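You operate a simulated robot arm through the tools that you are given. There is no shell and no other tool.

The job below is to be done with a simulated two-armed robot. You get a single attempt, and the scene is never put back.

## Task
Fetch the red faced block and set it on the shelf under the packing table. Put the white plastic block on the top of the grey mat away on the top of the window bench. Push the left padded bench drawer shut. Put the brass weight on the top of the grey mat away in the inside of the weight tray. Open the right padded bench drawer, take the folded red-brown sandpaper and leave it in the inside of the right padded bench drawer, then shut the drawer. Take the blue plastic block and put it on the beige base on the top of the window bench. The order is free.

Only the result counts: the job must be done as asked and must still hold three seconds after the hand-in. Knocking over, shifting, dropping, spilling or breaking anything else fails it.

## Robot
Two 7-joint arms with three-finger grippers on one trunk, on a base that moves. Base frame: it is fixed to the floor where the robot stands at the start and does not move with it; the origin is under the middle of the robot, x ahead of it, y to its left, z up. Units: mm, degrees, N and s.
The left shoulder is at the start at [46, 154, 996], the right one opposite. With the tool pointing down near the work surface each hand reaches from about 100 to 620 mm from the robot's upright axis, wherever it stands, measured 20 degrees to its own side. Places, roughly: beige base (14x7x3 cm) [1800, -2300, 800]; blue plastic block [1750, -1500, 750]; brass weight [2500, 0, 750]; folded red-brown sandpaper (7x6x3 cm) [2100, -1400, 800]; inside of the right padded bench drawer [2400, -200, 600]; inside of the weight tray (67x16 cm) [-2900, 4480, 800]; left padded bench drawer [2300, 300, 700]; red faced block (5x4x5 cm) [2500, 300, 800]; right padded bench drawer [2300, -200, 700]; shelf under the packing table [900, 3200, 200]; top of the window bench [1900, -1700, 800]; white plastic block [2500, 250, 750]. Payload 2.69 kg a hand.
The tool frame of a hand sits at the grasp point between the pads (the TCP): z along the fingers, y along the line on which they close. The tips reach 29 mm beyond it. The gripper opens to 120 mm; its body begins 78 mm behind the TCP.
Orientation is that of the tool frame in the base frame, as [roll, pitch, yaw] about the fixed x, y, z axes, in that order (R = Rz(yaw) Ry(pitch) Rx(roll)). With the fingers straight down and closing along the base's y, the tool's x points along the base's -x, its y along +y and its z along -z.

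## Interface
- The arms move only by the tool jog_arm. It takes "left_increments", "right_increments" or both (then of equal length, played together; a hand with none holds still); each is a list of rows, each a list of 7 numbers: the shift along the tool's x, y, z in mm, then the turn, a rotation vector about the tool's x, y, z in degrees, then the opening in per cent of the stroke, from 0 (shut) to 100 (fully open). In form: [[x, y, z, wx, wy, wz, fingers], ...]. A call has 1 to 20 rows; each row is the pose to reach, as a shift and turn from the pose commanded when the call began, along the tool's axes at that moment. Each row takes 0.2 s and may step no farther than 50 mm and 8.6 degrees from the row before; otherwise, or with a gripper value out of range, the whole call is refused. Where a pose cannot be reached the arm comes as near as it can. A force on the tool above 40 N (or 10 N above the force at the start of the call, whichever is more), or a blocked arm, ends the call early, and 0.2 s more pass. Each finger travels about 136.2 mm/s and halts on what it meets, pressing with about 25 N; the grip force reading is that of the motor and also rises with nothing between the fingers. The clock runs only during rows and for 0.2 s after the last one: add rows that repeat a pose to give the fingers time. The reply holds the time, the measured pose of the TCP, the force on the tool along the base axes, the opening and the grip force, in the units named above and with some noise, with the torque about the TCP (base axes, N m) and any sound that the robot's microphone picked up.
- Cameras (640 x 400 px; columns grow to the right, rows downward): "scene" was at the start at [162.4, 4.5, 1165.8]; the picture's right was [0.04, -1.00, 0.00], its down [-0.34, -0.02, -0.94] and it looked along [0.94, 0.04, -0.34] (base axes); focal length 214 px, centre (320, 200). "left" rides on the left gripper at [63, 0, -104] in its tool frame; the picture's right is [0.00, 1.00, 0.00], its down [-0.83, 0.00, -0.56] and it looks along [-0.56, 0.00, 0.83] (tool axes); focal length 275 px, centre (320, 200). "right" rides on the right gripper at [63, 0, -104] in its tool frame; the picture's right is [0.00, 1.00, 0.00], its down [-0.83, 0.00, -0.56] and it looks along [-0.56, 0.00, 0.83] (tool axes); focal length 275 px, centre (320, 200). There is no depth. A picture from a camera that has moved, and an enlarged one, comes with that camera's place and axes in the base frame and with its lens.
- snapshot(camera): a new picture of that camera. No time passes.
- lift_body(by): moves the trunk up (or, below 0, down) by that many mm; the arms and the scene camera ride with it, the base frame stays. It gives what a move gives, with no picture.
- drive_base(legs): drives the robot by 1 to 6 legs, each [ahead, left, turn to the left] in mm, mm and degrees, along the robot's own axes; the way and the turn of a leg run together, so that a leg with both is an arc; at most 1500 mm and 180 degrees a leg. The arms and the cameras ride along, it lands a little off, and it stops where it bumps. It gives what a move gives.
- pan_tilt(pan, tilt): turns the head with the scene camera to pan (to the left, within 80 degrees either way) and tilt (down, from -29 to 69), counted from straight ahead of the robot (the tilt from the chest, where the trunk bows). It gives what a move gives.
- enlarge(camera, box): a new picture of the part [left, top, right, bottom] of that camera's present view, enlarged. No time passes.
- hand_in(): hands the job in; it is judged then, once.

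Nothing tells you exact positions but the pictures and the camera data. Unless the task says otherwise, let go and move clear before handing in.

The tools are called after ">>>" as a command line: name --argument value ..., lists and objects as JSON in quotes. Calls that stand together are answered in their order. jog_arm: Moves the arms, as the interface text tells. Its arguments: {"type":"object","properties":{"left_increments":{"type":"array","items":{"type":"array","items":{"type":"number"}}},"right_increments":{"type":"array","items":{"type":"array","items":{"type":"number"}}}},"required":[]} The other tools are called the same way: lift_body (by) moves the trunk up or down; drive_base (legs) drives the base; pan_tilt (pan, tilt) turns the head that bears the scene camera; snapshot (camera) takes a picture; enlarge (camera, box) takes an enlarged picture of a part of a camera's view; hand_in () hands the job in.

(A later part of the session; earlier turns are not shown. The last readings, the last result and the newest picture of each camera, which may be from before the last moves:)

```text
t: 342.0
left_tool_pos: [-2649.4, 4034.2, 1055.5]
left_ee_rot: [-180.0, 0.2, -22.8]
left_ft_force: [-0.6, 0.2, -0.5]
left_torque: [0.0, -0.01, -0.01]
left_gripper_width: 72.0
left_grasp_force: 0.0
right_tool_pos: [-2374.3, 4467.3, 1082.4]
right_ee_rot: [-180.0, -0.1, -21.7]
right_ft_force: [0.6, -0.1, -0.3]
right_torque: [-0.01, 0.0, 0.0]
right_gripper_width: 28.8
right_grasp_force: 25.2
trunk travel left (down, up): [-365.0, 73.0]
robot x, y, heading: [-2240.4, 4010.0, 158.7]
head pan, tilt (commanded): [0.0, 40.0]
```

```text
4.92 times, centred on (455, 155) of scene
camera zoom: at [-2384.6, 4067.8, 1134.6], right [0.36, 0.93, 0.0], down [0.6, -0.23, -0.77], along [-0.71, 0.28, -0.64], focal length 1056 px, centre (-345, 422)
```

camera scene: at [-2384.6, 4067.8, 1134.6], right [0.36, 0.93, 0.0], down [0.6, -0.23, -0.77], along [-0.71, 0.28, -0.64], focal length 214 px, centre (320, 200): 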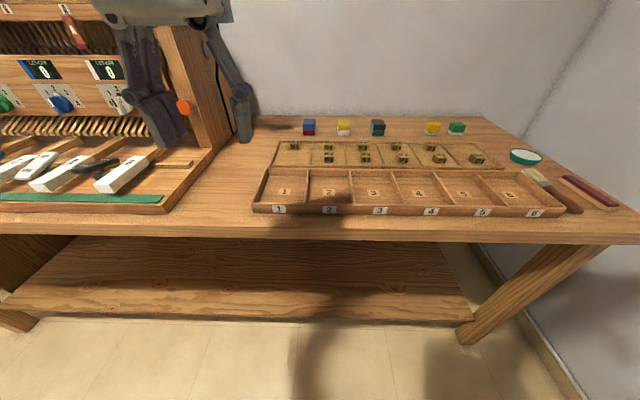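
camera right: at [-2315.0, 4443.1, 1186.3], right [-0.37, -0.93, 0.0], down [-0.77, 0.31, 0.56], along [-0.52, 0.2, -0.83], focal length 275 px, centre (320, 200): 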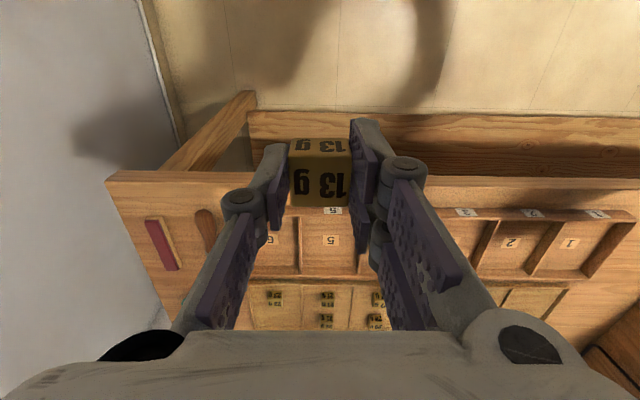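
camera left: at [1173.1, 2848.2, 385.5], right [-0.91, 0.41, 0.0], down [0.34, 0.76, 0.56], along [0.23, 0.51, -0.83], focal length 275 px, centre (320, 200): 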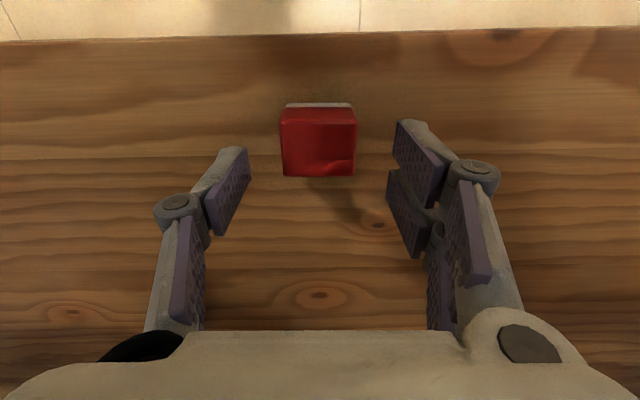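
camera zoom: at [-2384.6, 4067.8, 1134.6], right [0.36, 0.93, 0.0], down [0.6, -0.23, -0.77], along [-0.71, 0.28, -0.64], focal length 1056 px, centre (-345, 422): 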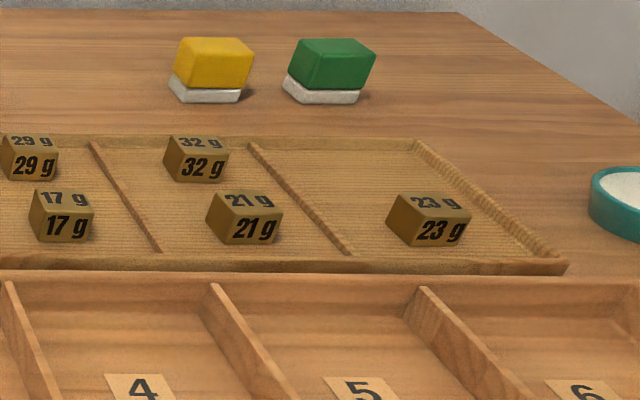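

The 13 g weight belongs in the rear weight tray; compartment 6's back spot is free and well away from the action model on the left. I'll recentre the right hand, then drive right and forward.

>>> jog_arm --right_increments '[[-15, 25, 0, 0, 0, 0, 5], [-30, 50, 0, 0, 0, 0, 5], [-45, 75, 0, 0, 0, 0, 5], [-60, 100, 0, 0, 0, 0, 5], [-75, 125, 0, 0, 0, 0, 5], [-90, 150, 0, 0, 0, 0, 5], [-105, 172, 0, 0, 0, 0, 5]]'

>>> drive_base --legs '[[0, -268, 0], [150, 0, 0]]'

>>> snapshot --camera "scene"

>>> snapshot --camera "right"

```text
t: 343.6
left_tool_pos: [-2649.4, 4035.7, 1054.0]
left_ee_rot: [180.0, 0.0, -22.7]
left_ft_force: [0.3, 0.2, 0.4]
left_torque: [0.03, -0.03, -0.01]
left_gripper_width: 71.8
left_grasp_force: 0.0
right_tool_pos: [-2571.7, 4380.5, 1099.7]
right_ee_rot: [179.9, -0.2, -21.9]
right_ft_force: [0.0, 0.3, 0.2]
right_torque: [0.01, -0.04, -0.02]
right_gripper_width: 28.9
right_grasp_force: 24.8
right hand out of reach, approached as far as the arm can: row 1, 2, 3, 4, 5, 6, 7
trunk travel left (down, up): [-365.0, 73.0]
robot x, y, heading: [-2240.5, 4013.3, 158.6]
head pan, tilt (commanded): [0.0, 40.0]
```

```text
t: 347.2
left_tool_pos: [-2691.3, 4340.2, 1054.8]
left_ee_rot: [-180.0, 0.1, -22.8]
left_ft_force: [-2.1, 0.3, -0.9]
left_torque: [0.02, -0.02, -0.02]
left_gripper_width: 71.7
left_grasp_force: 0.0
right_tool_pos: [-2613.9, 4686.0, 1100.6]
right_ee_rot: [179.8, -0.2, -21.8]
right_ft_force: [-0.3, -0.2, -0.5]
right_torque: [0.01, -0.03, 0.04]
right_gripper_width: 28.9
right_grasp_force: 24.9
trunk travel left (down, up): [-365.0, 73.0]
robot x, y, heading: [-2280.2, 4313.5, 158.6]
head pan, tilt (commanded): [0.0, 40.0]
```

```text
taken
camera scene: at [-2428.4, 4371.8, 1135.8], right [0.35, 0.94, 0.0], down [0.59, -0.22, -0.78], along [-0.73, 0.27, -0.63], focal length 214 px, centre (320, 200)
```

scene: 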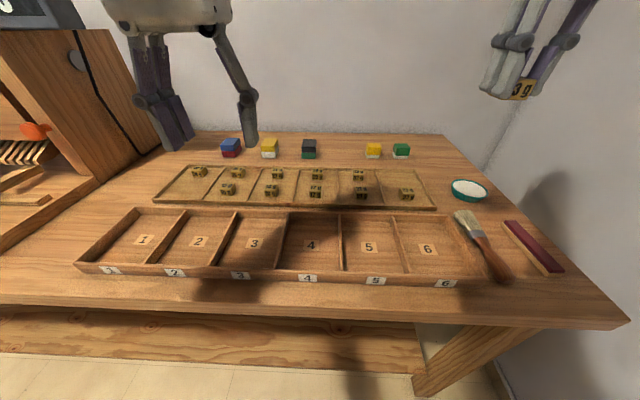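

```text
taken
camera right: at [-2554.9, 4662.3, 1205.1], right [-0.37, -0.93, 0.0], down [-0.77, 0.31, 0.55], along [-0.52, 0.2, -0.83], focal length 275 px, centre (320, 200)
```

right: 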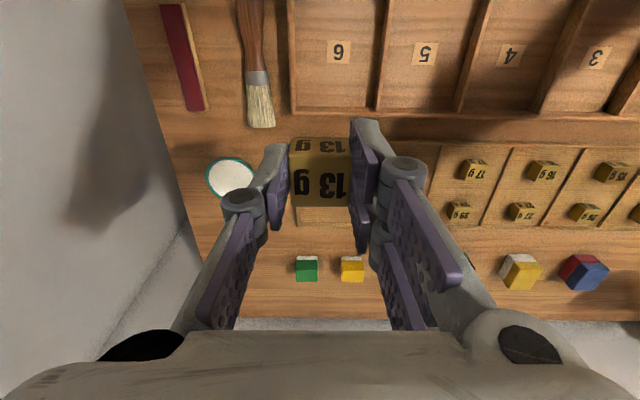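

>>> enlarge --camera "scene" --box '[320, 130, 500, 230]'

>>> enlarge --camera "right" --box '[180, 100, 500, 300]'

```text
3.56 times, centred on (410, 180) of scene
camera zoom: at [-2428.4, 4371.8, 1135.8], right [0.35, 0.94, 0.0], down [0.59, -0.22, -0.78], along [-0.73, 0.27, -0.63], focal length 763 px, centre (0, 271)
```

zoom: 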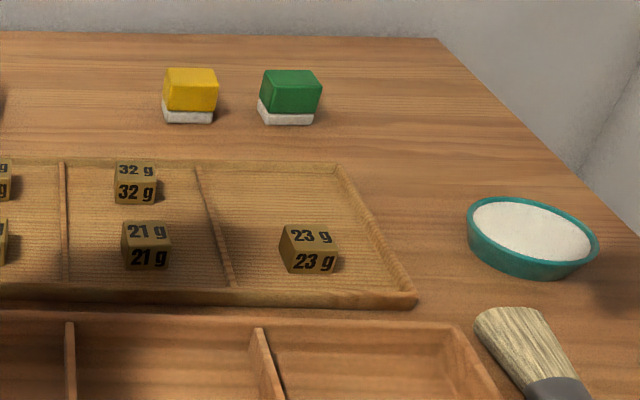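

```text
2.00 times, centred on (340, 200) of right
camera zoom: at [-2554.9, 4662.3, 1205.1], right [-0.37, -0.93, 0.0], down [-0.77, 0.31, 0.55], along [-0.52, 0.2, -0.83], focal length 551 px, centre (280, 200)
```

zoom: 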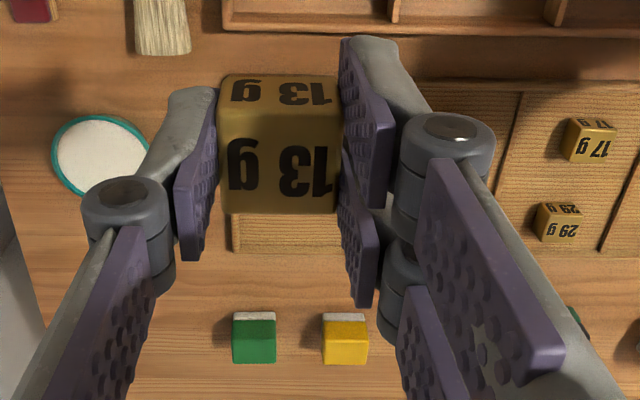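

>>> drive_base --legs '[[88, 0, 0]]'

>>> jog_arm --right_increments '[[-30, 4, 5, 0, 0, 0, 5], [-60, 8, 15, 0, 0, 0, 5], [-90, 12, 30, 0, 0, 0, 5], [-118, 17, 50, 0, 0, 0, 5], [-118, 17, 85, 0, 0, 0, 5], [-118, 17, 120, 0, 0, 0, 5], [-118, 17, 150, 0, 0, 0, 5], [-118, 17, 175, 0, 0, 0, 5], [-118, 17, 175, 0, 0, 0, 5]]'

>>> snapshot --camera "right"

>>> enlarge --camera "scene" --box '[320, 80, 520, 240]'

```text
t: 348.3
left_tool_pos: [-2774.5, 4372.5, 1054.5]
left_ee_rot: [-179.9, 0.1, -22.6]
left_ft_force: [-1.2, -0.3, 0.2]
left_torque: [0.0, -0.04, -0.03]
left_gripper_width: 72.2
left_grasp_force: 0.1
right_tool_pos: [-2694.8, 4717.3, 1100.2]
right_ee_rot: [179.9, -0.1, -21.9]
right_ft_force: [-1.1, 1.1, -0.4]
right_torque: [-0.02, 0.0, -0.01]
right_gripper_width: 28.8
right_grasp_force: 25.0
trunk travel left (down, up): [-365.0, 73.0]
robot x, y, heading: [-2362.2, 4348.1, 158.5]
head pan, tilt (commanded): [0.0, 40.0]
```

```text
t: 350.3
left_tool_pos: [-2773.4, 4371.9, 1055.0]
left_ee_rot: [-179.9, 0.2, -22.5]
left_ft_force: [0.3, -0.2, 0.4]
left_torque: [0.01, -0.01, -0.02]
left_gripper_width: 71.9
left_grasp_force: 0.1
right_tool_pos: [-2831.3, 4753.0, 933.2]
right_ee_rot: [179.8, -0.2, -21.9]
right_ft_force: [-0.6, 1.0, -0.3]
right_torque: [0.0, 0.04, 0.0]
right_gripper_width: 28.7
right_grasp_force: 25.0
right hand out of reach, approached as far as the arm can: row 3, 4, 5, 6, 7, 8, 9
trunk travel left (down, up): [-365.0, 73.0]
robot x, y, heading: [-2361.5, 4347.0, 158.7]
head pan, tilt (commanded): [0.0, 40.0]
```

```text
taken
camera right: at [-2773.3, 4730.1, 1037.0], right [-0.37, -0.93, 0.0], down [-0.77, 0.31, 0.55], along [-0.52, 0.2, -0.83], focal length 275 px, centre (320, 200)
```

right: 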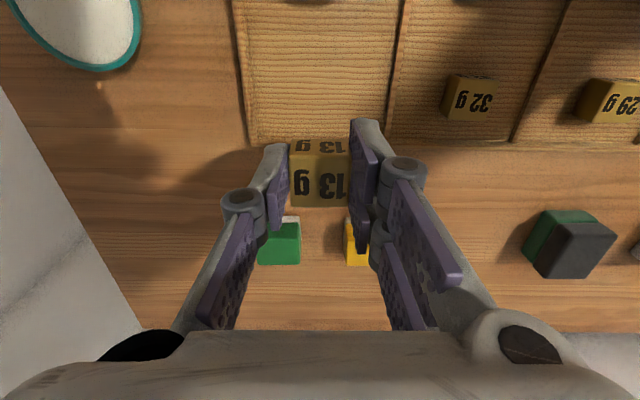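

```text
2.50 times, centred on (420, 160) of scene
camera zoom: at [-2508.0, 4404.6, 1134.6], right [0.36, 0.93, 0.0], down [0.6, -0.23, -0.77], along [-0.71, 0.28, -0.64], focal length 536 px, centre (70, 300)
```

zoom: 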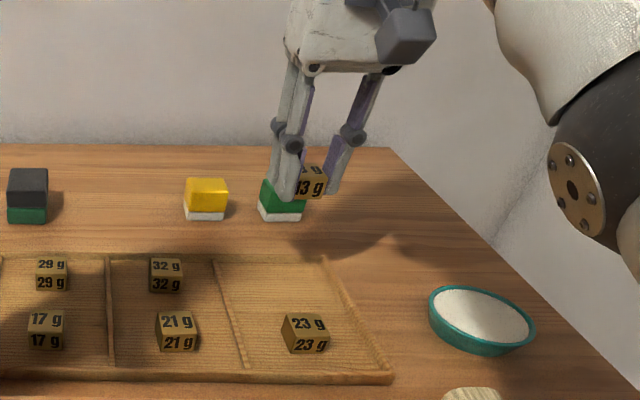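

>>> jog_arm --right_increments '[[5, 1, 15, 0, 0, 0, 5], [10, 2, 32, 0, 0, 0, 5], [15, 2, 50, 0, 0, 0, 5], [15, 2, 66, 0, 0, 0, 5], [15, 2, 66, 0, 0, 0, 5]]'

>>> snapshot --camera "right"

>>> enlarge --camera "scene" --box '[340, 100, 500, 240]'

```text
t: 351.5
left_tool_pos: [-2773.0, 4371.3, 1053.9]
left_ee_rot: [-179.9, 0.2, -22.7]
left_ft_force: [0.0, 0.0, 0.2]
left_torque: [0.01, -0.04, 0.0]
left_gripper_width: 71.8
left_grasp_force: 0.2
right_tool_pos: [-2846.8, 4754.6, 873.0]
right_ee_rot: [179.8, -0.2, -21.9]
right_ft_force: [-0.3, 0.4, -0.2]
right_torque: [-0.01, -0.01, -0.01]
right_gripper_width: 28.6
right_grasp_force: 24.8
right hand out of reach, approached as far as the arm can: row 1, 2, 3, 4, 5
trunk travel left (down, up): [-365.0, 73.0]
robot x, y, heading: [-2363.5, 4349.2, 158.8]
head pan, tilt (commanded): [0.0, 40.0]
```

```text
taken
camera right: at [-2787.8, 4731.1, 977.0], right [-0.37, -0.93, 0.0], down [-0.77, 0.31, 0.55], along [-0.51, 0.2, -0.83], focal length 275 px, centre (320, 200)
```

right: 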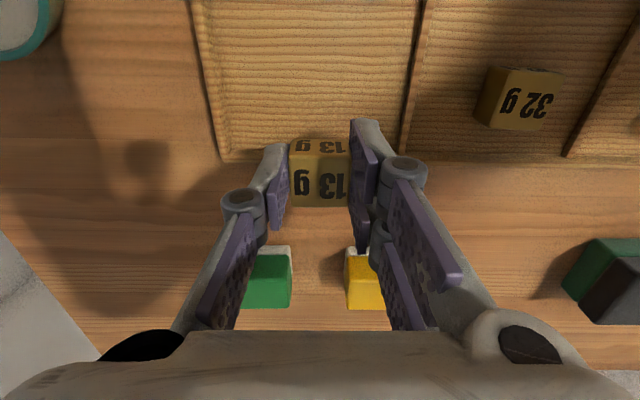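

```text
2.86 times, centred on (420, 170) of scene
camera zoom: at [-2508.1, 4404.7, 1134.6], right [0.36, 0.93, 0.0], down [0.6, -0.23, -0.77], along [-0.71, 0.28, -0.64], focal length 613 px, centre (34, 286)
```

zoom: 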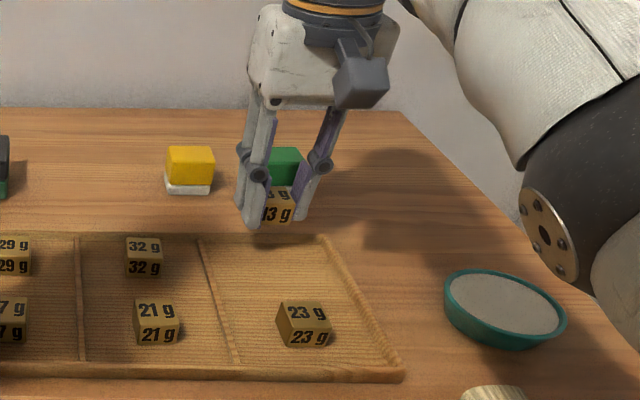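

The right arm is in an awkward elbow-low posture at its limit. I'll raise and retract the hand to its original ready position to restore a normal posture before placing.

>>> jog_arm --right_increments '[[0, 0, -30, 0, 0, 0, 5], [0, 0, -60, 0, 0, 0, 5], [0, 0, -95, 0, 0, 0, 5], [20, 5, -130, 0, 0, 0, 5], [45, 12, -160, 0, 0, 0, 5], [75, 20, -185, 0, 0, 0, 5], [105, 30, -205, 0, 0, 0, 5], [140, 42, -225, 0, 0, 0, 5], [175, 55, -245, 0, 0, 0, 5], [210, 65, -255, 0, 0, 0, 5], [240, 75, -257, 0, 0, 0, 5], [262, 83, -257, 0, 0, 0, 5], [262, 83, -257, 0, 0, 0, 5]]'

>>> snapshot --camera "scene"

>>> snapshot --camera "right"

```text
t: 354.3
left_tool_pos: [-2771.9, 4373.5, 1054.4]
left_ee_rot: [-180.0, 0.2, -22.7]
left_ft_force: [0.6, -0.7, -0.9]
left_torque: [0.0, 0.0, 0.04]
left_gripper_width: 72.0
left_grasp_force: 0.1
right_tool_pos: [-2735.6, 4642.0, 1123.5]
right_ee_rot: [179.8, 0.0, -21.9]
right_ft_force: [-0.5, 0.7, 0.1]
right_torque: [-0.01, -0.02, -0.04]
right_gripper_width: 28.5
right_grasp_force: 25.1
right hand out of reach, approached as far as the arm can: row 1, 2, 3, 4, 5, 8, 9, 10, 11, 12, 13
trunk travel left (down, up): [-365.0, 73.0]
robot x, y, heading: [-2364.1, 4348.0, 158.6]
head pan, tilt (commanded): [0.0, 40.0]
```

```text
taken
camera scene: at [-2509.5, 4398.0, 1132.8], right [0.29, 0.96, 0.0], down [0.63, -0.19, -0.75], along [-0.72, 0.21, -0.66], focal length 214 px, centre (320, 200)
```

scene: 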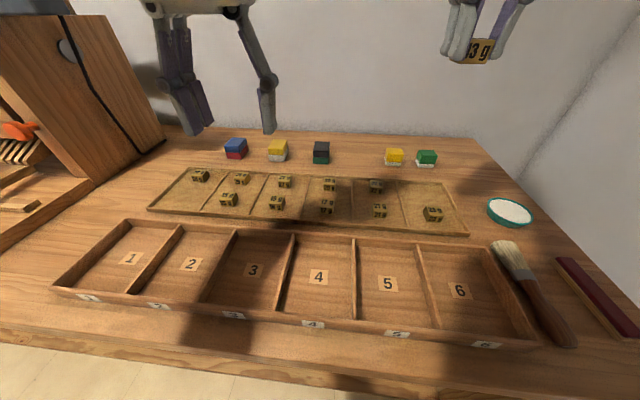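

```text
taken
camera right: at [-2677.0, 4617.7, 1228.3], right [-0.37, -0.93, 0.0], down [-0.77, 0.31, 0.55], along [-0.52, 0.2, -0.83], focal length 275 px, centre (320, 200)
```

right: 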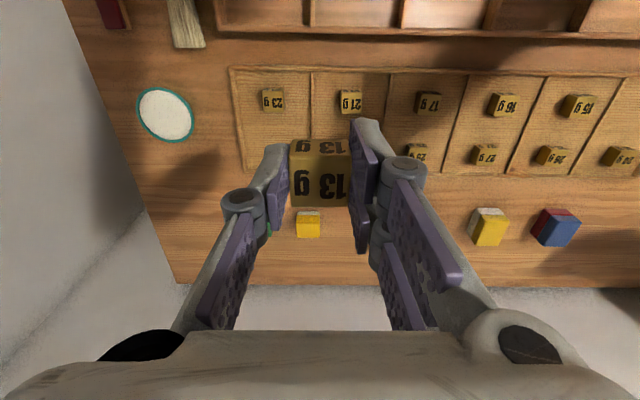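

>>> pan_tilt --pan -55 --tilt 10

>>> snapshot --camera "scene"

```text
t: 355.5
left_tool_pos: [-2772.7, 4373.7, 1055.7]
left_ee_rot: [180.0, 0.1, -22.7]
left_ft_force: [-0.6, 0.2, -0.3]
left_torque: [0.02, -0.01, 0.0]
left_gripper_width: 72.0
left_grasp_force: 0.0
right_tool_pos: [-2736.4, 4640.5, 1124.0]
right_ee_rot: [179.8, -0.2, -21.9]
right_ft_force: [0.2, 0.2, 0.0]
right_torque: [-0.03, 0.0, 0.04]
right_gripper_width: 28.8
right_grasp_force: 24.8
trunk travel left (down, up): [-365.0, 73.0]
robot x, y, heading: [-2361.9, 4349.4, 158.3]
head pan, tilt (commanded): [-55.0, 10.0]
```

```text
taken
camera scene: at [-2450.9, 4464.1, 1182.2], right [0.97, 0.24, 0.0], down [0.04, -0.17, -0.98], along [-0.23, 0.96, -0.17], focal length 214 px, centre (320, 200)
```

scene: 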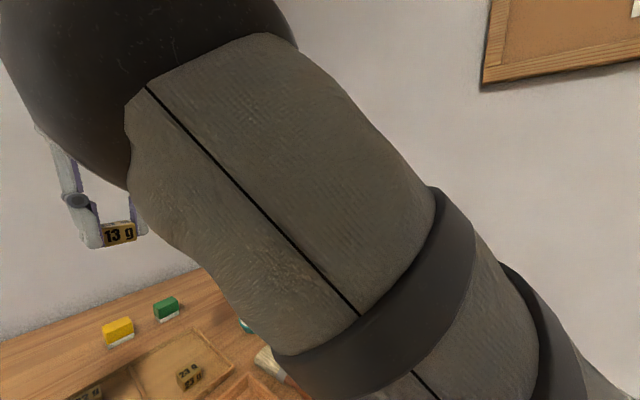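

>>> jog_arm --right_increments '[[-20, -12, 10, 0, 0, 0, 5], [-40, -24, 25, 0, 0, 0, 5], [-60, -36, 45, 0, 0, 0, 5], [-80, -48, 70, 0, 0, 0, 5], [-100, -60, 95, 0, 0, 0, 5], [-116, -70, 120, 0, 0, 0, 5], [-116, -70, 150, 0, 0, 0, 5], [-116, -70, 150, 0, 0, 0, 5]]'

>>> snapshot --camera "scene"

```text
t: 357.3
left_tool_pos: [-2772.6, 4372.3, 1054.8]
left_ee_rot: [-179.9, 0.3, -22.7]
left_ft_force: [-0.5, -0.4, 0.2]
left_torque: [0.01, 0.0, 0.0]
left_gripper_width: 72.0
left_grasp_force: 0.0
right_tool_pos: [-2818.5, 4748.3, 975.3]
right_ee_rot: [179.8, -0.2, -21.9]
right_ft_force: [0.0, -0.8, -0.7]
right_torque: [-0.02, 0.0, 0.01]
right_gripper_width: 28.7
right_grasp_force: 25.0
right hand out of reach, approached as far as the arm can: row 5, 6
trunk travel left (down, up): [-365.0, 73.0]
robot x, y, heading: [-2364.2, 4347.5, 158.4]
head pan, tilt (commanded): [-55.0, 10.0]
```

```text
taken
camera scene: at [-2450.6, 4464.0, 1182.3], right [0.97, 0.24, 0.0], down [0.04, -0.17, -0.98], along [-0.23, 0.96, -0.17], focal length 214 px, centre (320, 200)
```

scene: 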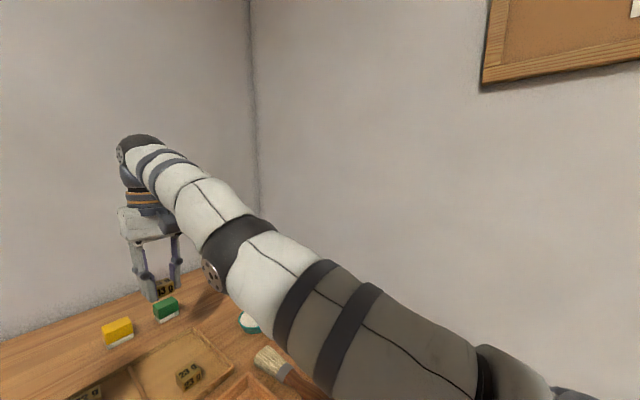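

The arm is now extended and the hand is right above the target. I'll lower a little and watch which way the elbow bends.

>>> jog_arm --right_increments '[[0, 0, 15, 0, 0, 0, 5], [0, 0, 30, 0, 0, 0, 5], [0, 0, 45, 0, 0, 0, 5]]'

>>> snapshot --camera "scene"

>>> snapshot --camera "right"

```text
t: 358.1
left_tool_pos: [-2773.4, 4372.9, 1052.9]
left_ee_rot: [-179.9, 0.2, -22.7]
left_ft_force: [-0.3, 0.7, 0.3]
left_torque: [-0.01, 0.03, -0.02]
left_gripper_width: 72.0
left_grasp_force: 0.0
right_tool_pos: [-2832.6, 4751.6, 932.8]
right_ee_rot: [179.8, -0.3, -21.8]
right_ft_force: [0.4, 0.0, 0.7]
right_torque: [0.01, -0.01, -0.04]
right_gripper_width: 28.6
right_grasp_force: 24.9
right hand out of reach, approached as far as the arm can: row 1, 2, 3
trunk travel left (down, up): [-365.0, 73.0]
robot x, y, heading: [-2367.4, 4349.4, 158.6]
head pan, tilt (commanded): [-55.0, 10.0]
```

```text
taken
camera scene: at [-2451.0, 4464.2, 1182.2], right [0.97, 0.24, 0.0], down [0.04, -0.17, -0.98], along [-0.23, 0.96, -0.17], focal length 214 px, centre (320, 200)
```

scene: 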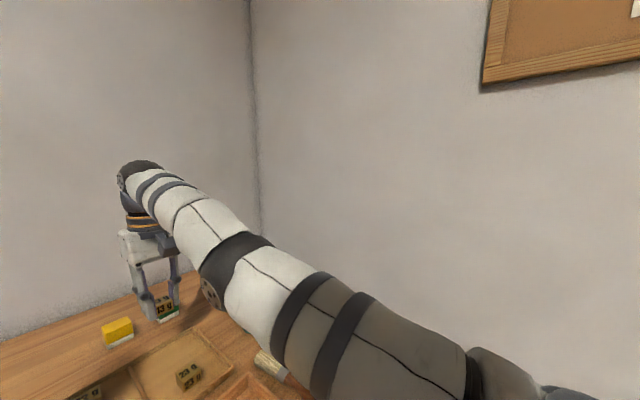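

```text
taken
camera right: at [-2773.7, 4728.8, 1037.7], right [-0.37, -0.93, 0.0], down [-0.77, 0.31, 0.55], along [-0.51, 0.2, -0.83], focal length 275 px, centre (320, 200)
```

right: 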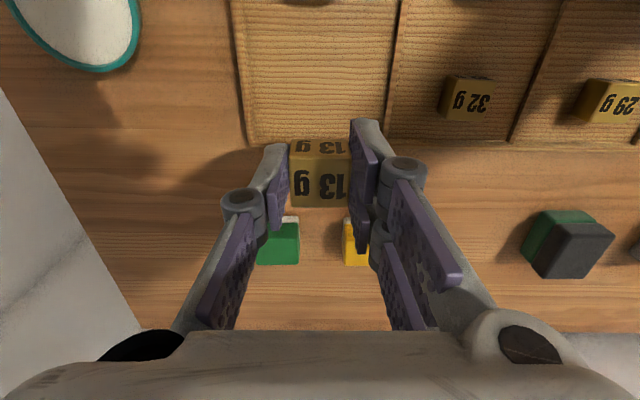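

The arm is straight at a singularity. I'll bring the hand back toward the body so the elbow bends, then lower there and come forward low.

>>> jog_arm --right_increments '[[25, 5, -10, 0, 0, 0, 5], [50, 10, -20, 0, 0, 0, 5], [75, 15, -25, 0, 0, 0, 5], [100, 20, -30, 0, 0, 0, 5], [125, 25, -30, 0, 0, 0, 5], [140, 30, -30, 0, 0, 0, 5], [140, 30, -30, 0, 0, 0, 5]]'

>>> snapshot --camera "scene"

```text
t: 359.7
left_tool_pos: [-2772.5, 4373.2, 1055.3]
left_ee_rot: [180.0, 0.2, -22.6]
left_ft_force: [0.3, -0.6, 0.0]
left_torque: [-0.01, -0.01, 0.04]
left_gripper_width: 72.1
left_grasp_force: 0.1
right_tool_pos: [-2820.9, 4715.1, 996.5]
right_ee_rot: [179.8, -0.2, -21.8]
right_ft_force: [0.0, 0.6, -0.4]
right_torque: [0.0, -0.01, 0.0]
right_gripper_width: 28.6
right_grasp_force: 24.9
right hand out of reach, approached as far as the arm can: row 1, 2, 3, 4, 5, 6, 7
trunk travel left (down, up): [-365.0, 73.0]
robot x, y, heading: [-2363.9, 4348.5, 158.5]
head pan, tilt (commanded): [-55.0, 10.0]
```

```text
taken
camera scene: at [-2450.9, 4464.1, 1182.2], right [0.97, 0.24, 0.0], down [0.04, -0.17, -0.98], along [-0.23, 0.96, -0.17], focal length 214 px, centre (320, 200)
```

scene: 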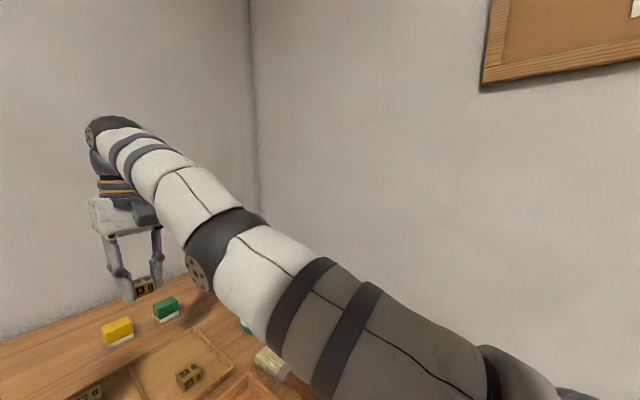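

>>> jog_arm --right_increments '[[0, 0, -30, 0, 0, 0, 5], [0, 0, -60, 0, 0, 0, 5], [20, 5, -90, 0, 0, 0, 5], [50, 12, -115, 0, 0, 0, 5], [85, 20, -135, 0, 0, 0, 5], [120, 30, -140, 0, 0, 0, 5], [155, 40, -140, 0, 0, 0, 5], [190, 50, -140, 0, 0, 0, 5], [220, 60, -140, 0, 0, 0, 5], [220, 60, -140, 0, 0, 0, 5]]'

>>> snapshot --camera "scene"

```text
t: 361.9
left_tool_pos: [-2772.5, 4373.2, 1055.2]
left_ee_rot: [180.0, 0.1, -22.7]
left_ft_force: [0.8, -0.5, -0.5]
left_torque: [-0.02, -0.01, 0.0]
left_gripper_width: 72.1
left_grasp_force: 0.1
right_tool_pos: [-2638.2, 4577.5, 1138.3]
right_ee_rot: [179.8, 0.0, -21.8]
right_ft_force: [0.2, 0.1, -0.1]
right_torque: [0.03, -0.02, -0.01]
right_gripper_width: 28.8
right_grasp_force: 25.1
right hand out of reach, approached as far as the arm can: row 1, 2, 3, 4, 5
trunk travel left (down, up): [-365.0, 73.0]
robot x, y, heading: [-2362.1, 4345.9, 158.4]
head pan, tilt (commanded): [-55.0, 10.0]
```

```text
taken
camera scene: at [-2451.1, 4464.3, 1182.2], right [0.97, 0.24, 0.0], down [0.04, -0.17, -0.98], along [-0.23, 0.96, -0.17], focal length 214 px, centre (320, 200)
```

scene: 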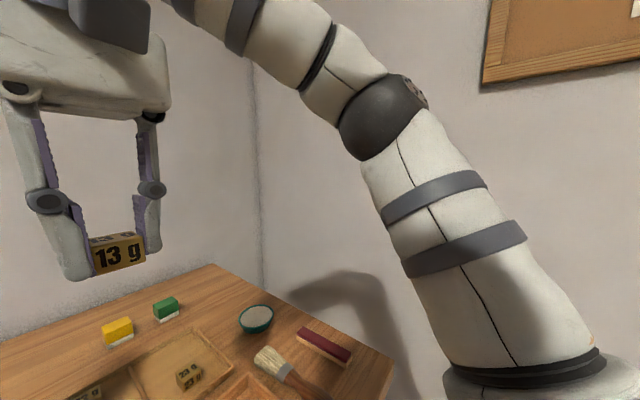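

The arm is back in its normal posture (elbow out to the right). Now I'll descend while moving forward to above the target spot.

>>> jog_arm --right_increments '[[0, 0, 40, 0, 0, 0, 5], [0, 0, 80, 0, 0, 0, 5], [-20, -8, 115, 0, 0, 0, 5], [-50, -20, 145, 0, 0, 0, 5], [-85, -35, 170, 0, 0, 0, 5], [-120, -50, 188, 0, 0, 0, 5], [-155, -65, 202, 0, 0, 0, 5], [-190, -78, 212, 0, 0, 0, 5], [-215, -88, 220, 0, 0, 0, 5], [-228, -93, 226, 0, 0, 0, 5], [-228, -93, 226, 0, 0, 0, 5]]'

>>> snapshot --camera "scene"

>>> snapshot --camera "right"

```text
t: 364.3
left_tool_pos: [-2773.0, 4371.8, 1055.2]
left_ee_rot: [180.0, 0.2, -22.7]
left_ft_force: [0.3, -0.5, 0.7]
left_torque: [0.01, 0.0, 0.06]
left_gripper_width: 71.8
left_grasp_force: 0.1
right_tool_pos: [-2816.1, 4746.8, 912.0]
right_ee_rot: [179.8, -0.1, -21.8]
right_ft_force: [1.0, 1.2, 0.0]
right_torque: [0.0, -0.01, 0.02]
right_gripper_width: 28.6
right_grasp_force: 25.0
trunk travel left (down, up): [-365.0, 73.0]
robot x, y, heading: [-2362.7, 4344.8, 158.5]
head pan, tilt (commanded): [-55.0, 10.0]
```

```text
taken
camera scene: at [-2450.7, 4464.0, 1182.3], right [0.97, 0.24, 0.0], down [0.04, -0.17, -0.98], along [-0.23, 0.96, -0.17], focal length 214 px, centre (320, 200)
```

scene: 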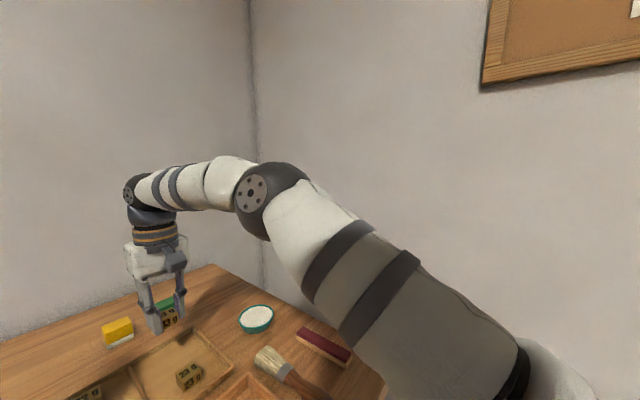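

```text
taken
camera right: at [-2757.6, 4723.7, 1016.5], right [-0.37, -0.93, 0.0], down [-0.77, 0.31, 0.55], along [-0.52, 0.2, -0.83], focal length 275 px, centre (320, 200)
```

right: 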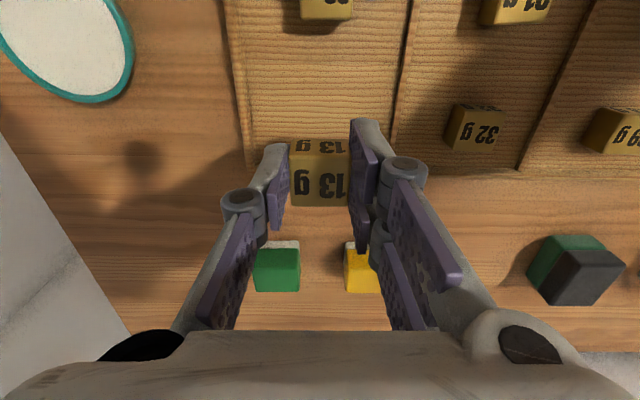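

>>> enlarge --camera "right" --box '[200, 0, 460, 200]'

```text
2.00 times, centred on (330, 100) of right
camera zoom: at [-2757.6, 4723.7, 1016.5], right [-0.37, -0.93, 0.0], down [-0.77, 0.31, 0.55], along [-0.52, 0.2, -0.83], focal length 551 px, centre (300, 400)
```

zoom: 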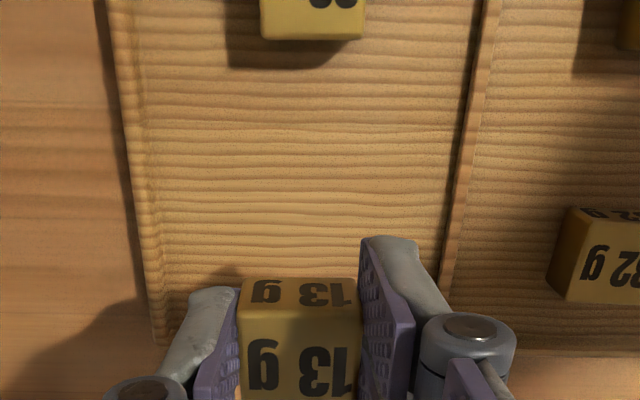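

Well placed: 45 mm from the back wall, 60 mm from the 23 g weight, centred laterally. Descending.

>>> jog_arm --right_increments '[[0, 0, 15, 0, 0, 0, 5], [0, 0, 30, 0, 0, 0, 5], [0, 0, 45, 0, 0, 0, 5], [0, 0, 56, 0, 0, 0, 5], [0, 0, 62, 0, 0, 0, 5], [0, 0, 62, 0, 0, 0, 5]]'

>>> snapshot --camera "right"

>>> jog_arm --right_increments '[[0, 0, 2, 0, 0, 0, 5], [0, 0, 4, 0, 0, 0, 5]]'

```text
t: 365.7
left_tool_pos: [-2773.3, 4371.5, 1054.7]
left_ee_rot: [179.9, 0.2, -22.6]
left_ft_force: [0.0, 0.2, 0.1]
left_torque: [0.01, -0.02, 0.0]
left_gripper_width: 71.8
left_grasp_force: 0.0
right_tool_pos: [-2816.7, 4746.6, 849.1]
right_ee_rot: [179.8, -0.1, -21.8]
right_ft_force: [-0.1, 0.3, -0.1]
right_torque: [-0.02, 0.02, -0.01]
right_gripper_width: 28.7
right_grasp_force: 25.5
trunk travel left (down, up): [-365.0, 73.0]
robot x, y, heading: [-2362.0, 4350.4, 158.5]
head pan, tilt (commanded): [-55.0, 10.0]
```

```text
taken
camera right: at [-2757.6, 4723.8, 953.9], right [-0.37, -0.93, 0.0], down [-0.77, 0.31, 0.55], along [-0.52, 0.2, -0.83], focal length 275 px, centre (320, 200)
```

right: 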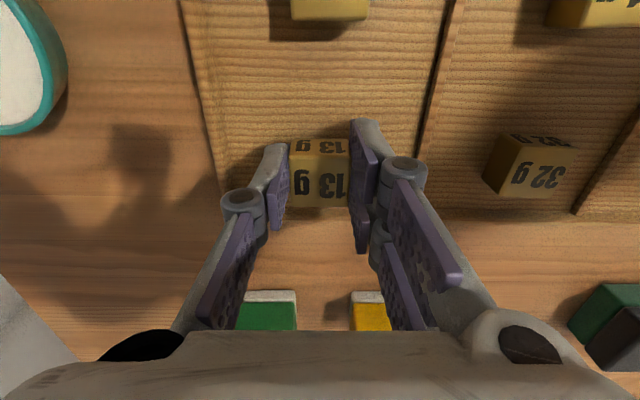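

```text
t: 366.3
left_tool_pos: [-2772.6, 4371.7, 1054.2]
left_ee_rot: [180.0, 0.1, -22.6]
left_ft_force: [-0.3, -0.4, 1.0]
left_torque: [-0.01, 0.01, 0.0]
left_gripper_width: 72.2
left_grasp_force: 0.1
right_tool_pos: [-2815.9, 4747.3, 845.5]
right_ee_rot: [179.8, -0.1, -21.9]
right_ft_force: [0.4, 0.4, -0.1]
right_torque: [-0.01, -0.01, 0.01]
right_gripper_width: 28.8
right_grasp_force: 25.2
trunk travel left (down, up): [-365.0, 73.0]
robot x, y, heading: [-2364.8, 4348.6, 158.4]
head pan, tilt (commanded): [-55.0, 10.0]
```

>>> jog_arm --right_increments '[[0, 0, 1.5, 0, 0, 0, 5], [0, 0, 3, 0, 0, 0, 5]]'

>>> jog_arm --right_increments '[[0, 0, 1, 0, 0, 0, 5], [0, 0, 2, 0, 0, 0, 5]]'

>>> jog_arm --right_increments '[[0, 0, 1, 0, 0, 0, 5], [0, 0, 2, 0, 0, 0, 5]]'

>>> snapshot --camera "right"

```text
t: 366.9
left_tool_pos: [-2773.1, 4371.7, 1055.5]
left_ee_rot: [-180.0, 0.1, -22.8]
left_ft_force: [0.7, 0.0, -0.1]
left_torque: [-0.02, 0.01, 0.03]
left_gripper_width: 72.1
left_grasp_force: 0.0
right_tool_pos: [-2816.3, 4747.9, 841.7]
right_ee_rot: [179.8, -0.1, -21.9]
right_ft_force: [-0.4, -0.1, 0.8]
right_torque: [0.02, -0.02, -0.02]
right_gripper_width: 28.7
right_grasp_force: 24.7
trunk travel left (down, up): [-365.0, 73.0]
robot x, y, heading: [-2362.5, 4351.6, 158.4]
head pan, tilt (commanded): [-55.0, 10.0]
```

```text
t: 367.5
left_tool_pos: [-2772.9, 4371.5, 1054.7]
left_ee_rot: [179.9, 0.2, -22.7]
left_ft_force: [0.1, -0.7, -0.5]
left_torque: [-0.01, -0.03, 0.01]
left_gripper_width: 71.9
left_grasp_force: 0.0
right_tool_pos: [-2815.8, 4747.9, 840.3]
right_ee_rot: [179.8, -0.1, -21.9]
right_ft_force: [-0.4, 0.1, -0.3]
right_torque: [0.0, 0.0, 0.0]
right_gripper_width: 28.6
right_grasp_force: 25.2
trunk travel left (down, up): [-365.0, 73.0]
robot x, y, heading: [-2365.0, 4346.3, 158.8]
head pan, tilt (commanded): [-55.0, 10.0]
```

```text
t: 368.1
left_tool_pos: [-2772.3, 4372.2, 1055.6]
left_ee_rot: [-180.0, 0.2, -22.6]
left_ft_force: [-0.6, -0.5, -0.3]
left_torque: [-0.01, -0.02, -0.01]
left_gripper_width: 72.1
left_grasp_force: 0.1
right_tool_pos: [-2816.8, 4748.3, 838.9]
right_ee_rot: [179.8, 0.0, -22.0]
right_ft_force: [-0.6, -0.3, 5.1]
right_torque: [0.04, 0.1, 0.0]
right_gripper_width: 28.6
right_grasp_force: 25.0
trunk travel left (down, up): [-365.0, 73.0]
robot x, y, heading: [-2361.0, 4346.3, 158.7]
head pan, tilt (commanded): [-55.0, 10.0]
```

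```text
taken
camera right: at [-2757.6, 4724.0, 944.0], right [-0.37, -0.93, 0.0], down [-0.77, 0.31, 0.56], along [-0.52, 0.2, -0.83], focal length 275 px, centre (320, 200)
```

right: 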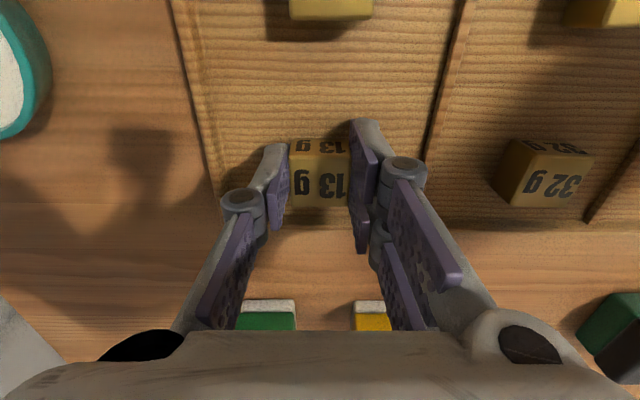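

Contact with the tray floor. Releasing and rising straight up.

>>> jog_arm --right_increments '[[0, 0, -0.5, 0, 0, 0, 26], [0, 0, -0.5, 0, 0, 0, 32], [0, 0, -0.5, 0, 0, 0, 38], [0, 0, -0.5, 0, 0, 0, 38], [0, 0, -15, 0, 0, 0, 38], [0, 0, -40, 0, 0, 0, 38], [0, 0, -70, 0, 0, 0, 38], [0, 0, -90, 0, 0, 0, 38]]'

>>> snapshot --camera "right"

>>> pan_tilt --pan -10 --tilt 40

>>> snapshot --camera "scene"

```text
t: 369.9
left_tool_pos: [-2773.2, 4371.9, 1054.6]
left_ee_rot: [-180.0, 0.2, -22.8]
left_ft_force: [0.1, -0.3, -0.9]
left_torque: [-0.04, -0.01, -0.02]
left_gripper_width: 72.0
left_grasp_force: 0.1
right_tool_pos: [-2817.3, 4747.4, 928.8]
right_ee_rot: [179.8, -0.1, -22.0]
right_ft_force: [0.8, 0.4, -0.5]
right_torque: [-0.02, 0.01, 0.0]
right_gripper_width: 45.7
right_grasp_force: 0.1
trunk travel left (down, up): [-365.0, 73.0]
robot x, y, heading: [-2361.3, 4348.0, 159.0]
head pan, tilt (commanded): [-55.0, 10.0]
```

```text
taken
camera right: at [-2758.1, 4725.1, 1033.6], right [-0.37, -0.93, 0.0], down [-0.77, 0.31, 0.55], along [-0.52, 0.2, -0.83], focal length 275 px, centre (320, 200)
```

right: 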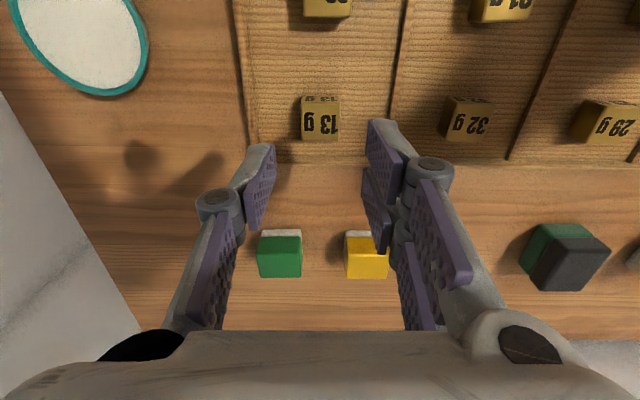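

```text
t: 371.1
left_tool_pos: [-2773.1, 4372.6, 1054.3]
left_ee_rot: [180.0, 0.2, -22.7]
left_ft_force: [-1.1, -0.7, 0.9]
left_torque: [0.01, 0.0, -0.01]
left_gripper_width: 71.8
left_grasp_force: 0.1
right_tool_pos: [-2817.9, 4748.0, 929.2]
right_ee_rot: [179.8, 0.0, -21.8]
right_ft_force: [0.4, 0.3, 0.3]
right_torque: [0.02, 0.0, -0.02]
right_gripper_width: 45.4
right_grasp_force: 0.2
trunk travel left (down, up): [-365.0, 73.0]
robot x, y, heading: [-2364.5, 4350.6, 158.6]
head pan, tilt (commanded): [-10.0, 40.0]
```

```text
taken
camera scene: at [-2501.5, 4418.0, 1134.6], right [0.52, 0.85, 0.0], down [0.55, -0.33, -0.77], along [-0.65, 0.4, -0.64], focal length 214 px, centre (320, 200)
```

scene: 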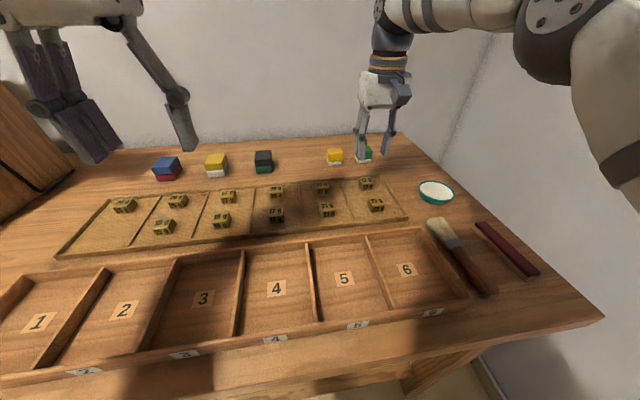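

The 13 g weight stands in the tray; neighbours untouched. I'll withdraw the right hand and back away from the bench.

>>> jog_arm --right_increments '[[0, 0, -25, 0, 0, 0, 38], [25, 10, -45, 0, 0, 0, 38], [55, 22, -65, 0, 0, 0, 38], [90, 36, -85, 0, 0, 0, 38], [125, 50, -105, 0, 0, 0, 38], [160, 65, -130, 0, 0, 0, 38], [195, 78, -160, 0, 0, 0, 38], [215, 88, -190, 0, 0, 0, 38]]'

>>> drive_base --legs '[[-400, 0, 0]]'

>>> snapshot --camera "scene"

```text
t: 372.9
left_tool_pos: [-2772.2, 4371.6, 1054.8]
left_ee_rot: [180.0, 0.2, -22.7]
left_ft_force: [0.4, 0.2, -0.2]
left_torque: [-0.03, -0.02, 0.0]
left_gripper_width: 72.1
left_grasp_force: 0.0
right_tool_pos: [-2649.3, 4586.7, 1118.7]
right_ee_rot: [179.8, -0.1, -22.0]
right_ft_force: [0.3, 0.1, -0.4]
right_torque: [0.02, 0.04, 0.03]
right_gripper_width: 45.7
right_grasp_force: 0.1
trunk travel left (down, up): [-365.0, 73.0]
robot x, y, heading: [-2364.1, 4347.4, 158.3]
head pan, tilt (commanded): [-10.0, 40.0]
```

```text
t: 375.3
left_tool_pos: [-2403.0, 4227.3, 1054.7]
left_ee_rot: [-180.0, 0.2, -22.9]
left_ft_force: [0.0, -0.1, 0.4]
left_torque: [0.02, 0.02, 0.04]
left_gripper_width: 72.0
left_grasp_force: 0.1
right_tool_pos: [-2279.6, 4442.9, 1118.7]
right_ee_rot: [179.7, -0.1, -22.1]
right_ft_force: [1.2, 0.7, 0.2]
right_torque: [0.02, -0.03, -0.03]
right_gripper_width: 45.4
right_grasp_force: 0.1
trunk travel left (down, up): [-365.0, 73.0]
robot x, y, heading: [-1989.2, 4206.8, 158.4]
head pan, tilt (commanded): [-10.0, 40.0]
```

```text
taken
camera scene: at [-2131.7, 4273.1, 1134.6], right [0.52, 0.85, 0.0], down [0.55, -0.34, -0.77], along [-0.65, 0.4, -0.64], focal length 214 px, centre (320, 200)
```

scene: 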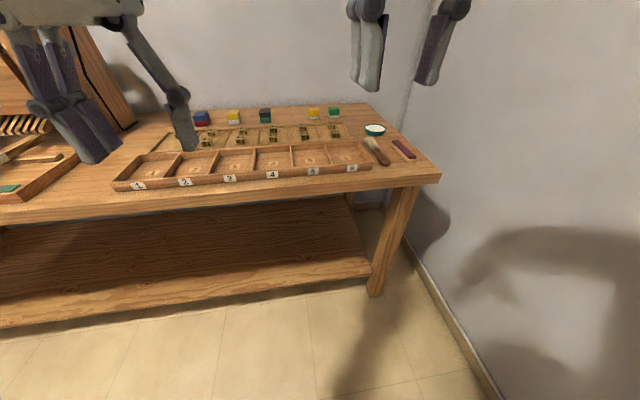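

Everything is placed. As a last check I'll drive back up the corridor the way I came and look at the benches and drawers once more.

>>> drive_base --legs '[[-300, 0, 0], [-400, 667, 0], [-1450, 90, 0], [-1400, 0, 0]]'

>>> pan_tilt --pan -70 --tilt 25

>>> snapshot --camera "scene"

```text
t: 395.9
left_tool_pos: [623.5, 2214.0, 1054.6]
left_ee_rot: [179.9, 0.2, -23.4]
left_ft_force: [-0.3, 0.4, 0.5]
left_torque: [0.05, 0.01, -0.02]
left_gripper_width: 71.9
left_grasp_force: 0.1
right_tool_pos: [748.3, 2428.4, 1118.9]
right_ee_rot: [179.9, -0.1, -22.5]
right_ft_force: [0.6, 0.0, 0.3]
right_torque: [0.05, 0.01, 0.01]
right_gripper_width: 45.6
right_grasp_force: 0.0
trunk travel left (down, up): [-365.0, 73.0]
robot x, y, heading: [1032.9, 2180.6, 157.8]
head pan, tilt (commanded): [-10.0, 40.0]
```

```text
t: 397.2
left_tool_pos: [622.4, 2214.1, 1054.5]
left_ee_rot: [180.0, 0.2, -23.3]
left_ft_force: [0.1, -0.4, 0.1]
left_torque: [-0.02, 0.0, 0.04]
left_gripper_width: 71.9
left_grasp_force: 0.1
right_tool_pos: [748.2, 2426.6, 1119.3]
right_ee_rot: [179.8, -0.1, -22.4]
right_ft_force: [0.2, 0.7, -0.5]
right_torque: [-0.01, -0.02, 0.0]
right_gripper_width: 45.5
right_grasp_force: 0.1
trunk travel left (down, up): [-365.0, 73.0]
robot x, y, heading: [1029.5, 2184.8, 158.0]
head pan, tilt (commanded): [-70.0, 25.0]
```

```text
taken
camera scene: at [970.4, 2303.1, 1157.9], right [1.0, -0.03, 0.0], down [-0.01, -0.42, -0.91], along [0.03, 0.91, -0.42], focal length 214 px, centre (320, 200)
```

scene: 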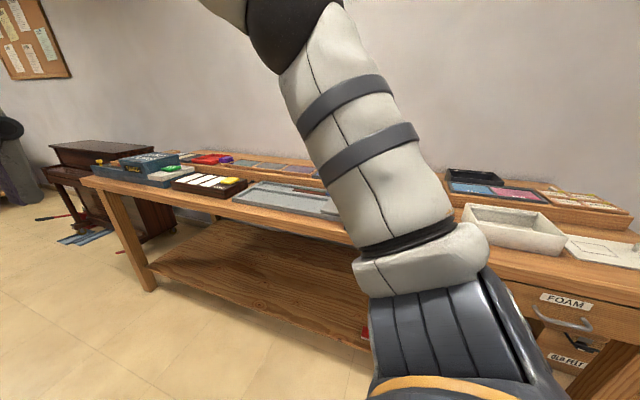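

>>> drive_base --legs '[[-500, 500, 0], [0, 0, -170]]'

>>> pan_tilt --pan 0 --tilt 25

>>> snapshot --camera "scene"

```text
t: 408.5
left_tool_pos: [1712.0, 1581.9, 1054.6]
left_ee_rot: [180.0, 0.2, 167.4]
left_ft_force: [-0.1, 0.1, 0.6]
left_torque: [-0.02, -0.03, -0.04]
left_gripper_width: 71.8
left_grasp_force: 0.1
right_tool_pos: [1627.1, 1347.4, 1118.6]
right_ee_rot: [179.9, -0.1, 168.2]
right_ft_force: [-0.1, -0.9, -0.5]
right_torque: [0.02, 0.01, 0.02]
right_gripper_width: 45.6
right_grasp_force: 0.0
trunk travel left (down, up): [-365.0, 73.0]
robot x, y, heading: [1305.2, 1534.8, -11.5]
head pan, tilt (commanded): [-70.0, 25.0]
```

```text
t: 409.9
left_tool_pos: [1711.1, 1582.5, 1054.4]
left_ee_rot: [-180.0, 0.2, 167.4]
left_ft_force: [-0.2, 0.5, -0.3]
left_torque: [0.03, 0.02, 0.02]
left_gripper_width: 72.2
left_grasp_force: 0.1
right_tool_pos: [1627.0, 1348.8, 1119.1]
right_ee_rot: [179.8, -0.1, 168.1]
right_ft_force: [0.4, -0.5, -0.9]
right_torque: [-0.03, -0.01, 0.02]
right_gripper_width: 45.4
right_grasp_force: 0.0
trunk travel left (down, up): [-365.0, 73.0]
robot x, y, heading: [1304.2, 1532.8, -11.6]
head pan, tilt (commanded): [0.0, 25.0]
```

```text
taken
camera scene: at [1462.4, 1502.7, 1157.9], right [-0.2, -0.98, 0.0], down [-0.41, 0.08, -0.91], along [0.89, -0.18, -0.42], focal length 214 px, centre (320, 200)
```

scene: 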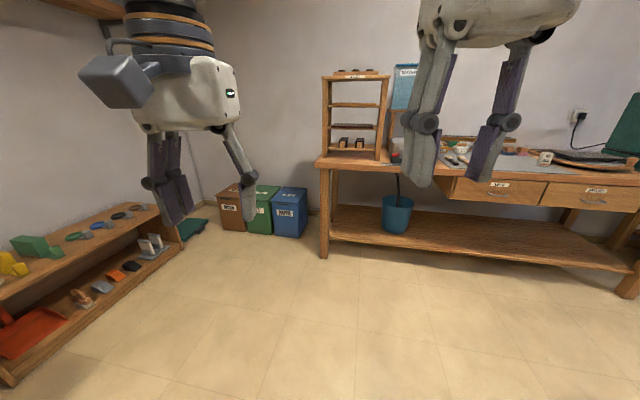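

>>> drive_base --legs '[[0, 0, -10.4], [300, -960, 0]]'

>>> pan_tilt --pan 0 --tilt 30

>>> snapshot --camera "scene"

>>> enlarge --camera "scene" --box '[200, 130, 480, 260]'

```text
t: 418.4
left_tool_pos: [1634.7, 497.1, 1054.2]
left_ee_rot: [180.0, 0.2, 156.9]
left_ft_force: [0.6, -0.5, -0.3]
left_torque: [-0.02, 0.01, 0.01]
left_gripper_width: 72.1
left_grasp_force: 0.1
right_tool_pos: [1509.6, 283.4, 1118.9]
right_ee_rot: [179.8, -0.1, 157.7]
right_ft_force: [-0.2, 0.6, 0.3]
right_torque: [0.02, -0.01, -0.01]
right_gripper_width: 45.3
right_grasp_force: 0.0
trunk travel left (down, up): [-365.0, 73.0]
robot x, y, heading: [1226.5, 524.0, -21.7]
head pan, tilt (commanded): [0.0, 25.0]
```

```text
t: 419.1
left_tool_pos: [1634.5, 496.6, 1054.9]
left_ee_rot: [180.0, 0.2, 156.8]
left_ft_force: [-0.2, 0.1, -0.2]
left_torque: [-0.03, -0.04, -0.02]
left_gripper_width: 72.0
left_grasp_force: 0.0
right_tool_pos: [1511.0, 283.3, 1120.3]
right_ee_rot: [179.7, -0.1, 157.8]
right_ft_force: [-0.4, -0.7, 0.1]
right_torque: [-0.05, 0.01, 0.0]
right_gripper_width: 45.6
right_grasp_force: 0.1
trunk travel left (down, up): [-365.0, 73.0]
robot x, y, heading: [1224.6, 523.2, -21.7]
head pan, tilt (commanded): [0.0, 30.0]
```

```text
taken
camera scene: at [1374.1, 464.8, 1149.9], right [-0.37, -0.93, 0.0], down [-0.46, 0.19, -0.87], along [0.8, -0.32, -0.5], focal length 214 px, centre (320, 200)
```

scene: 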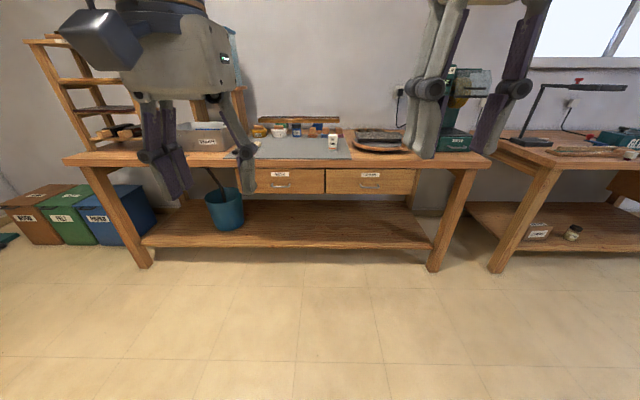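

```text
2.29 times, centred on (340, 195) of scene
camera zoom: at [1374.1, 464.8, 1149.9], right [-0.37, -0.93, 0.0], down [-0.46, 0.19, -0.87], along [0.8, -0.32, -0.5], focal length 490 px, centre (274, 211)
```

zoom: 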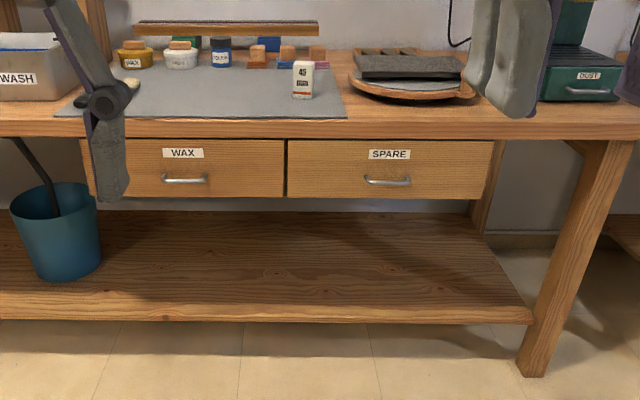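

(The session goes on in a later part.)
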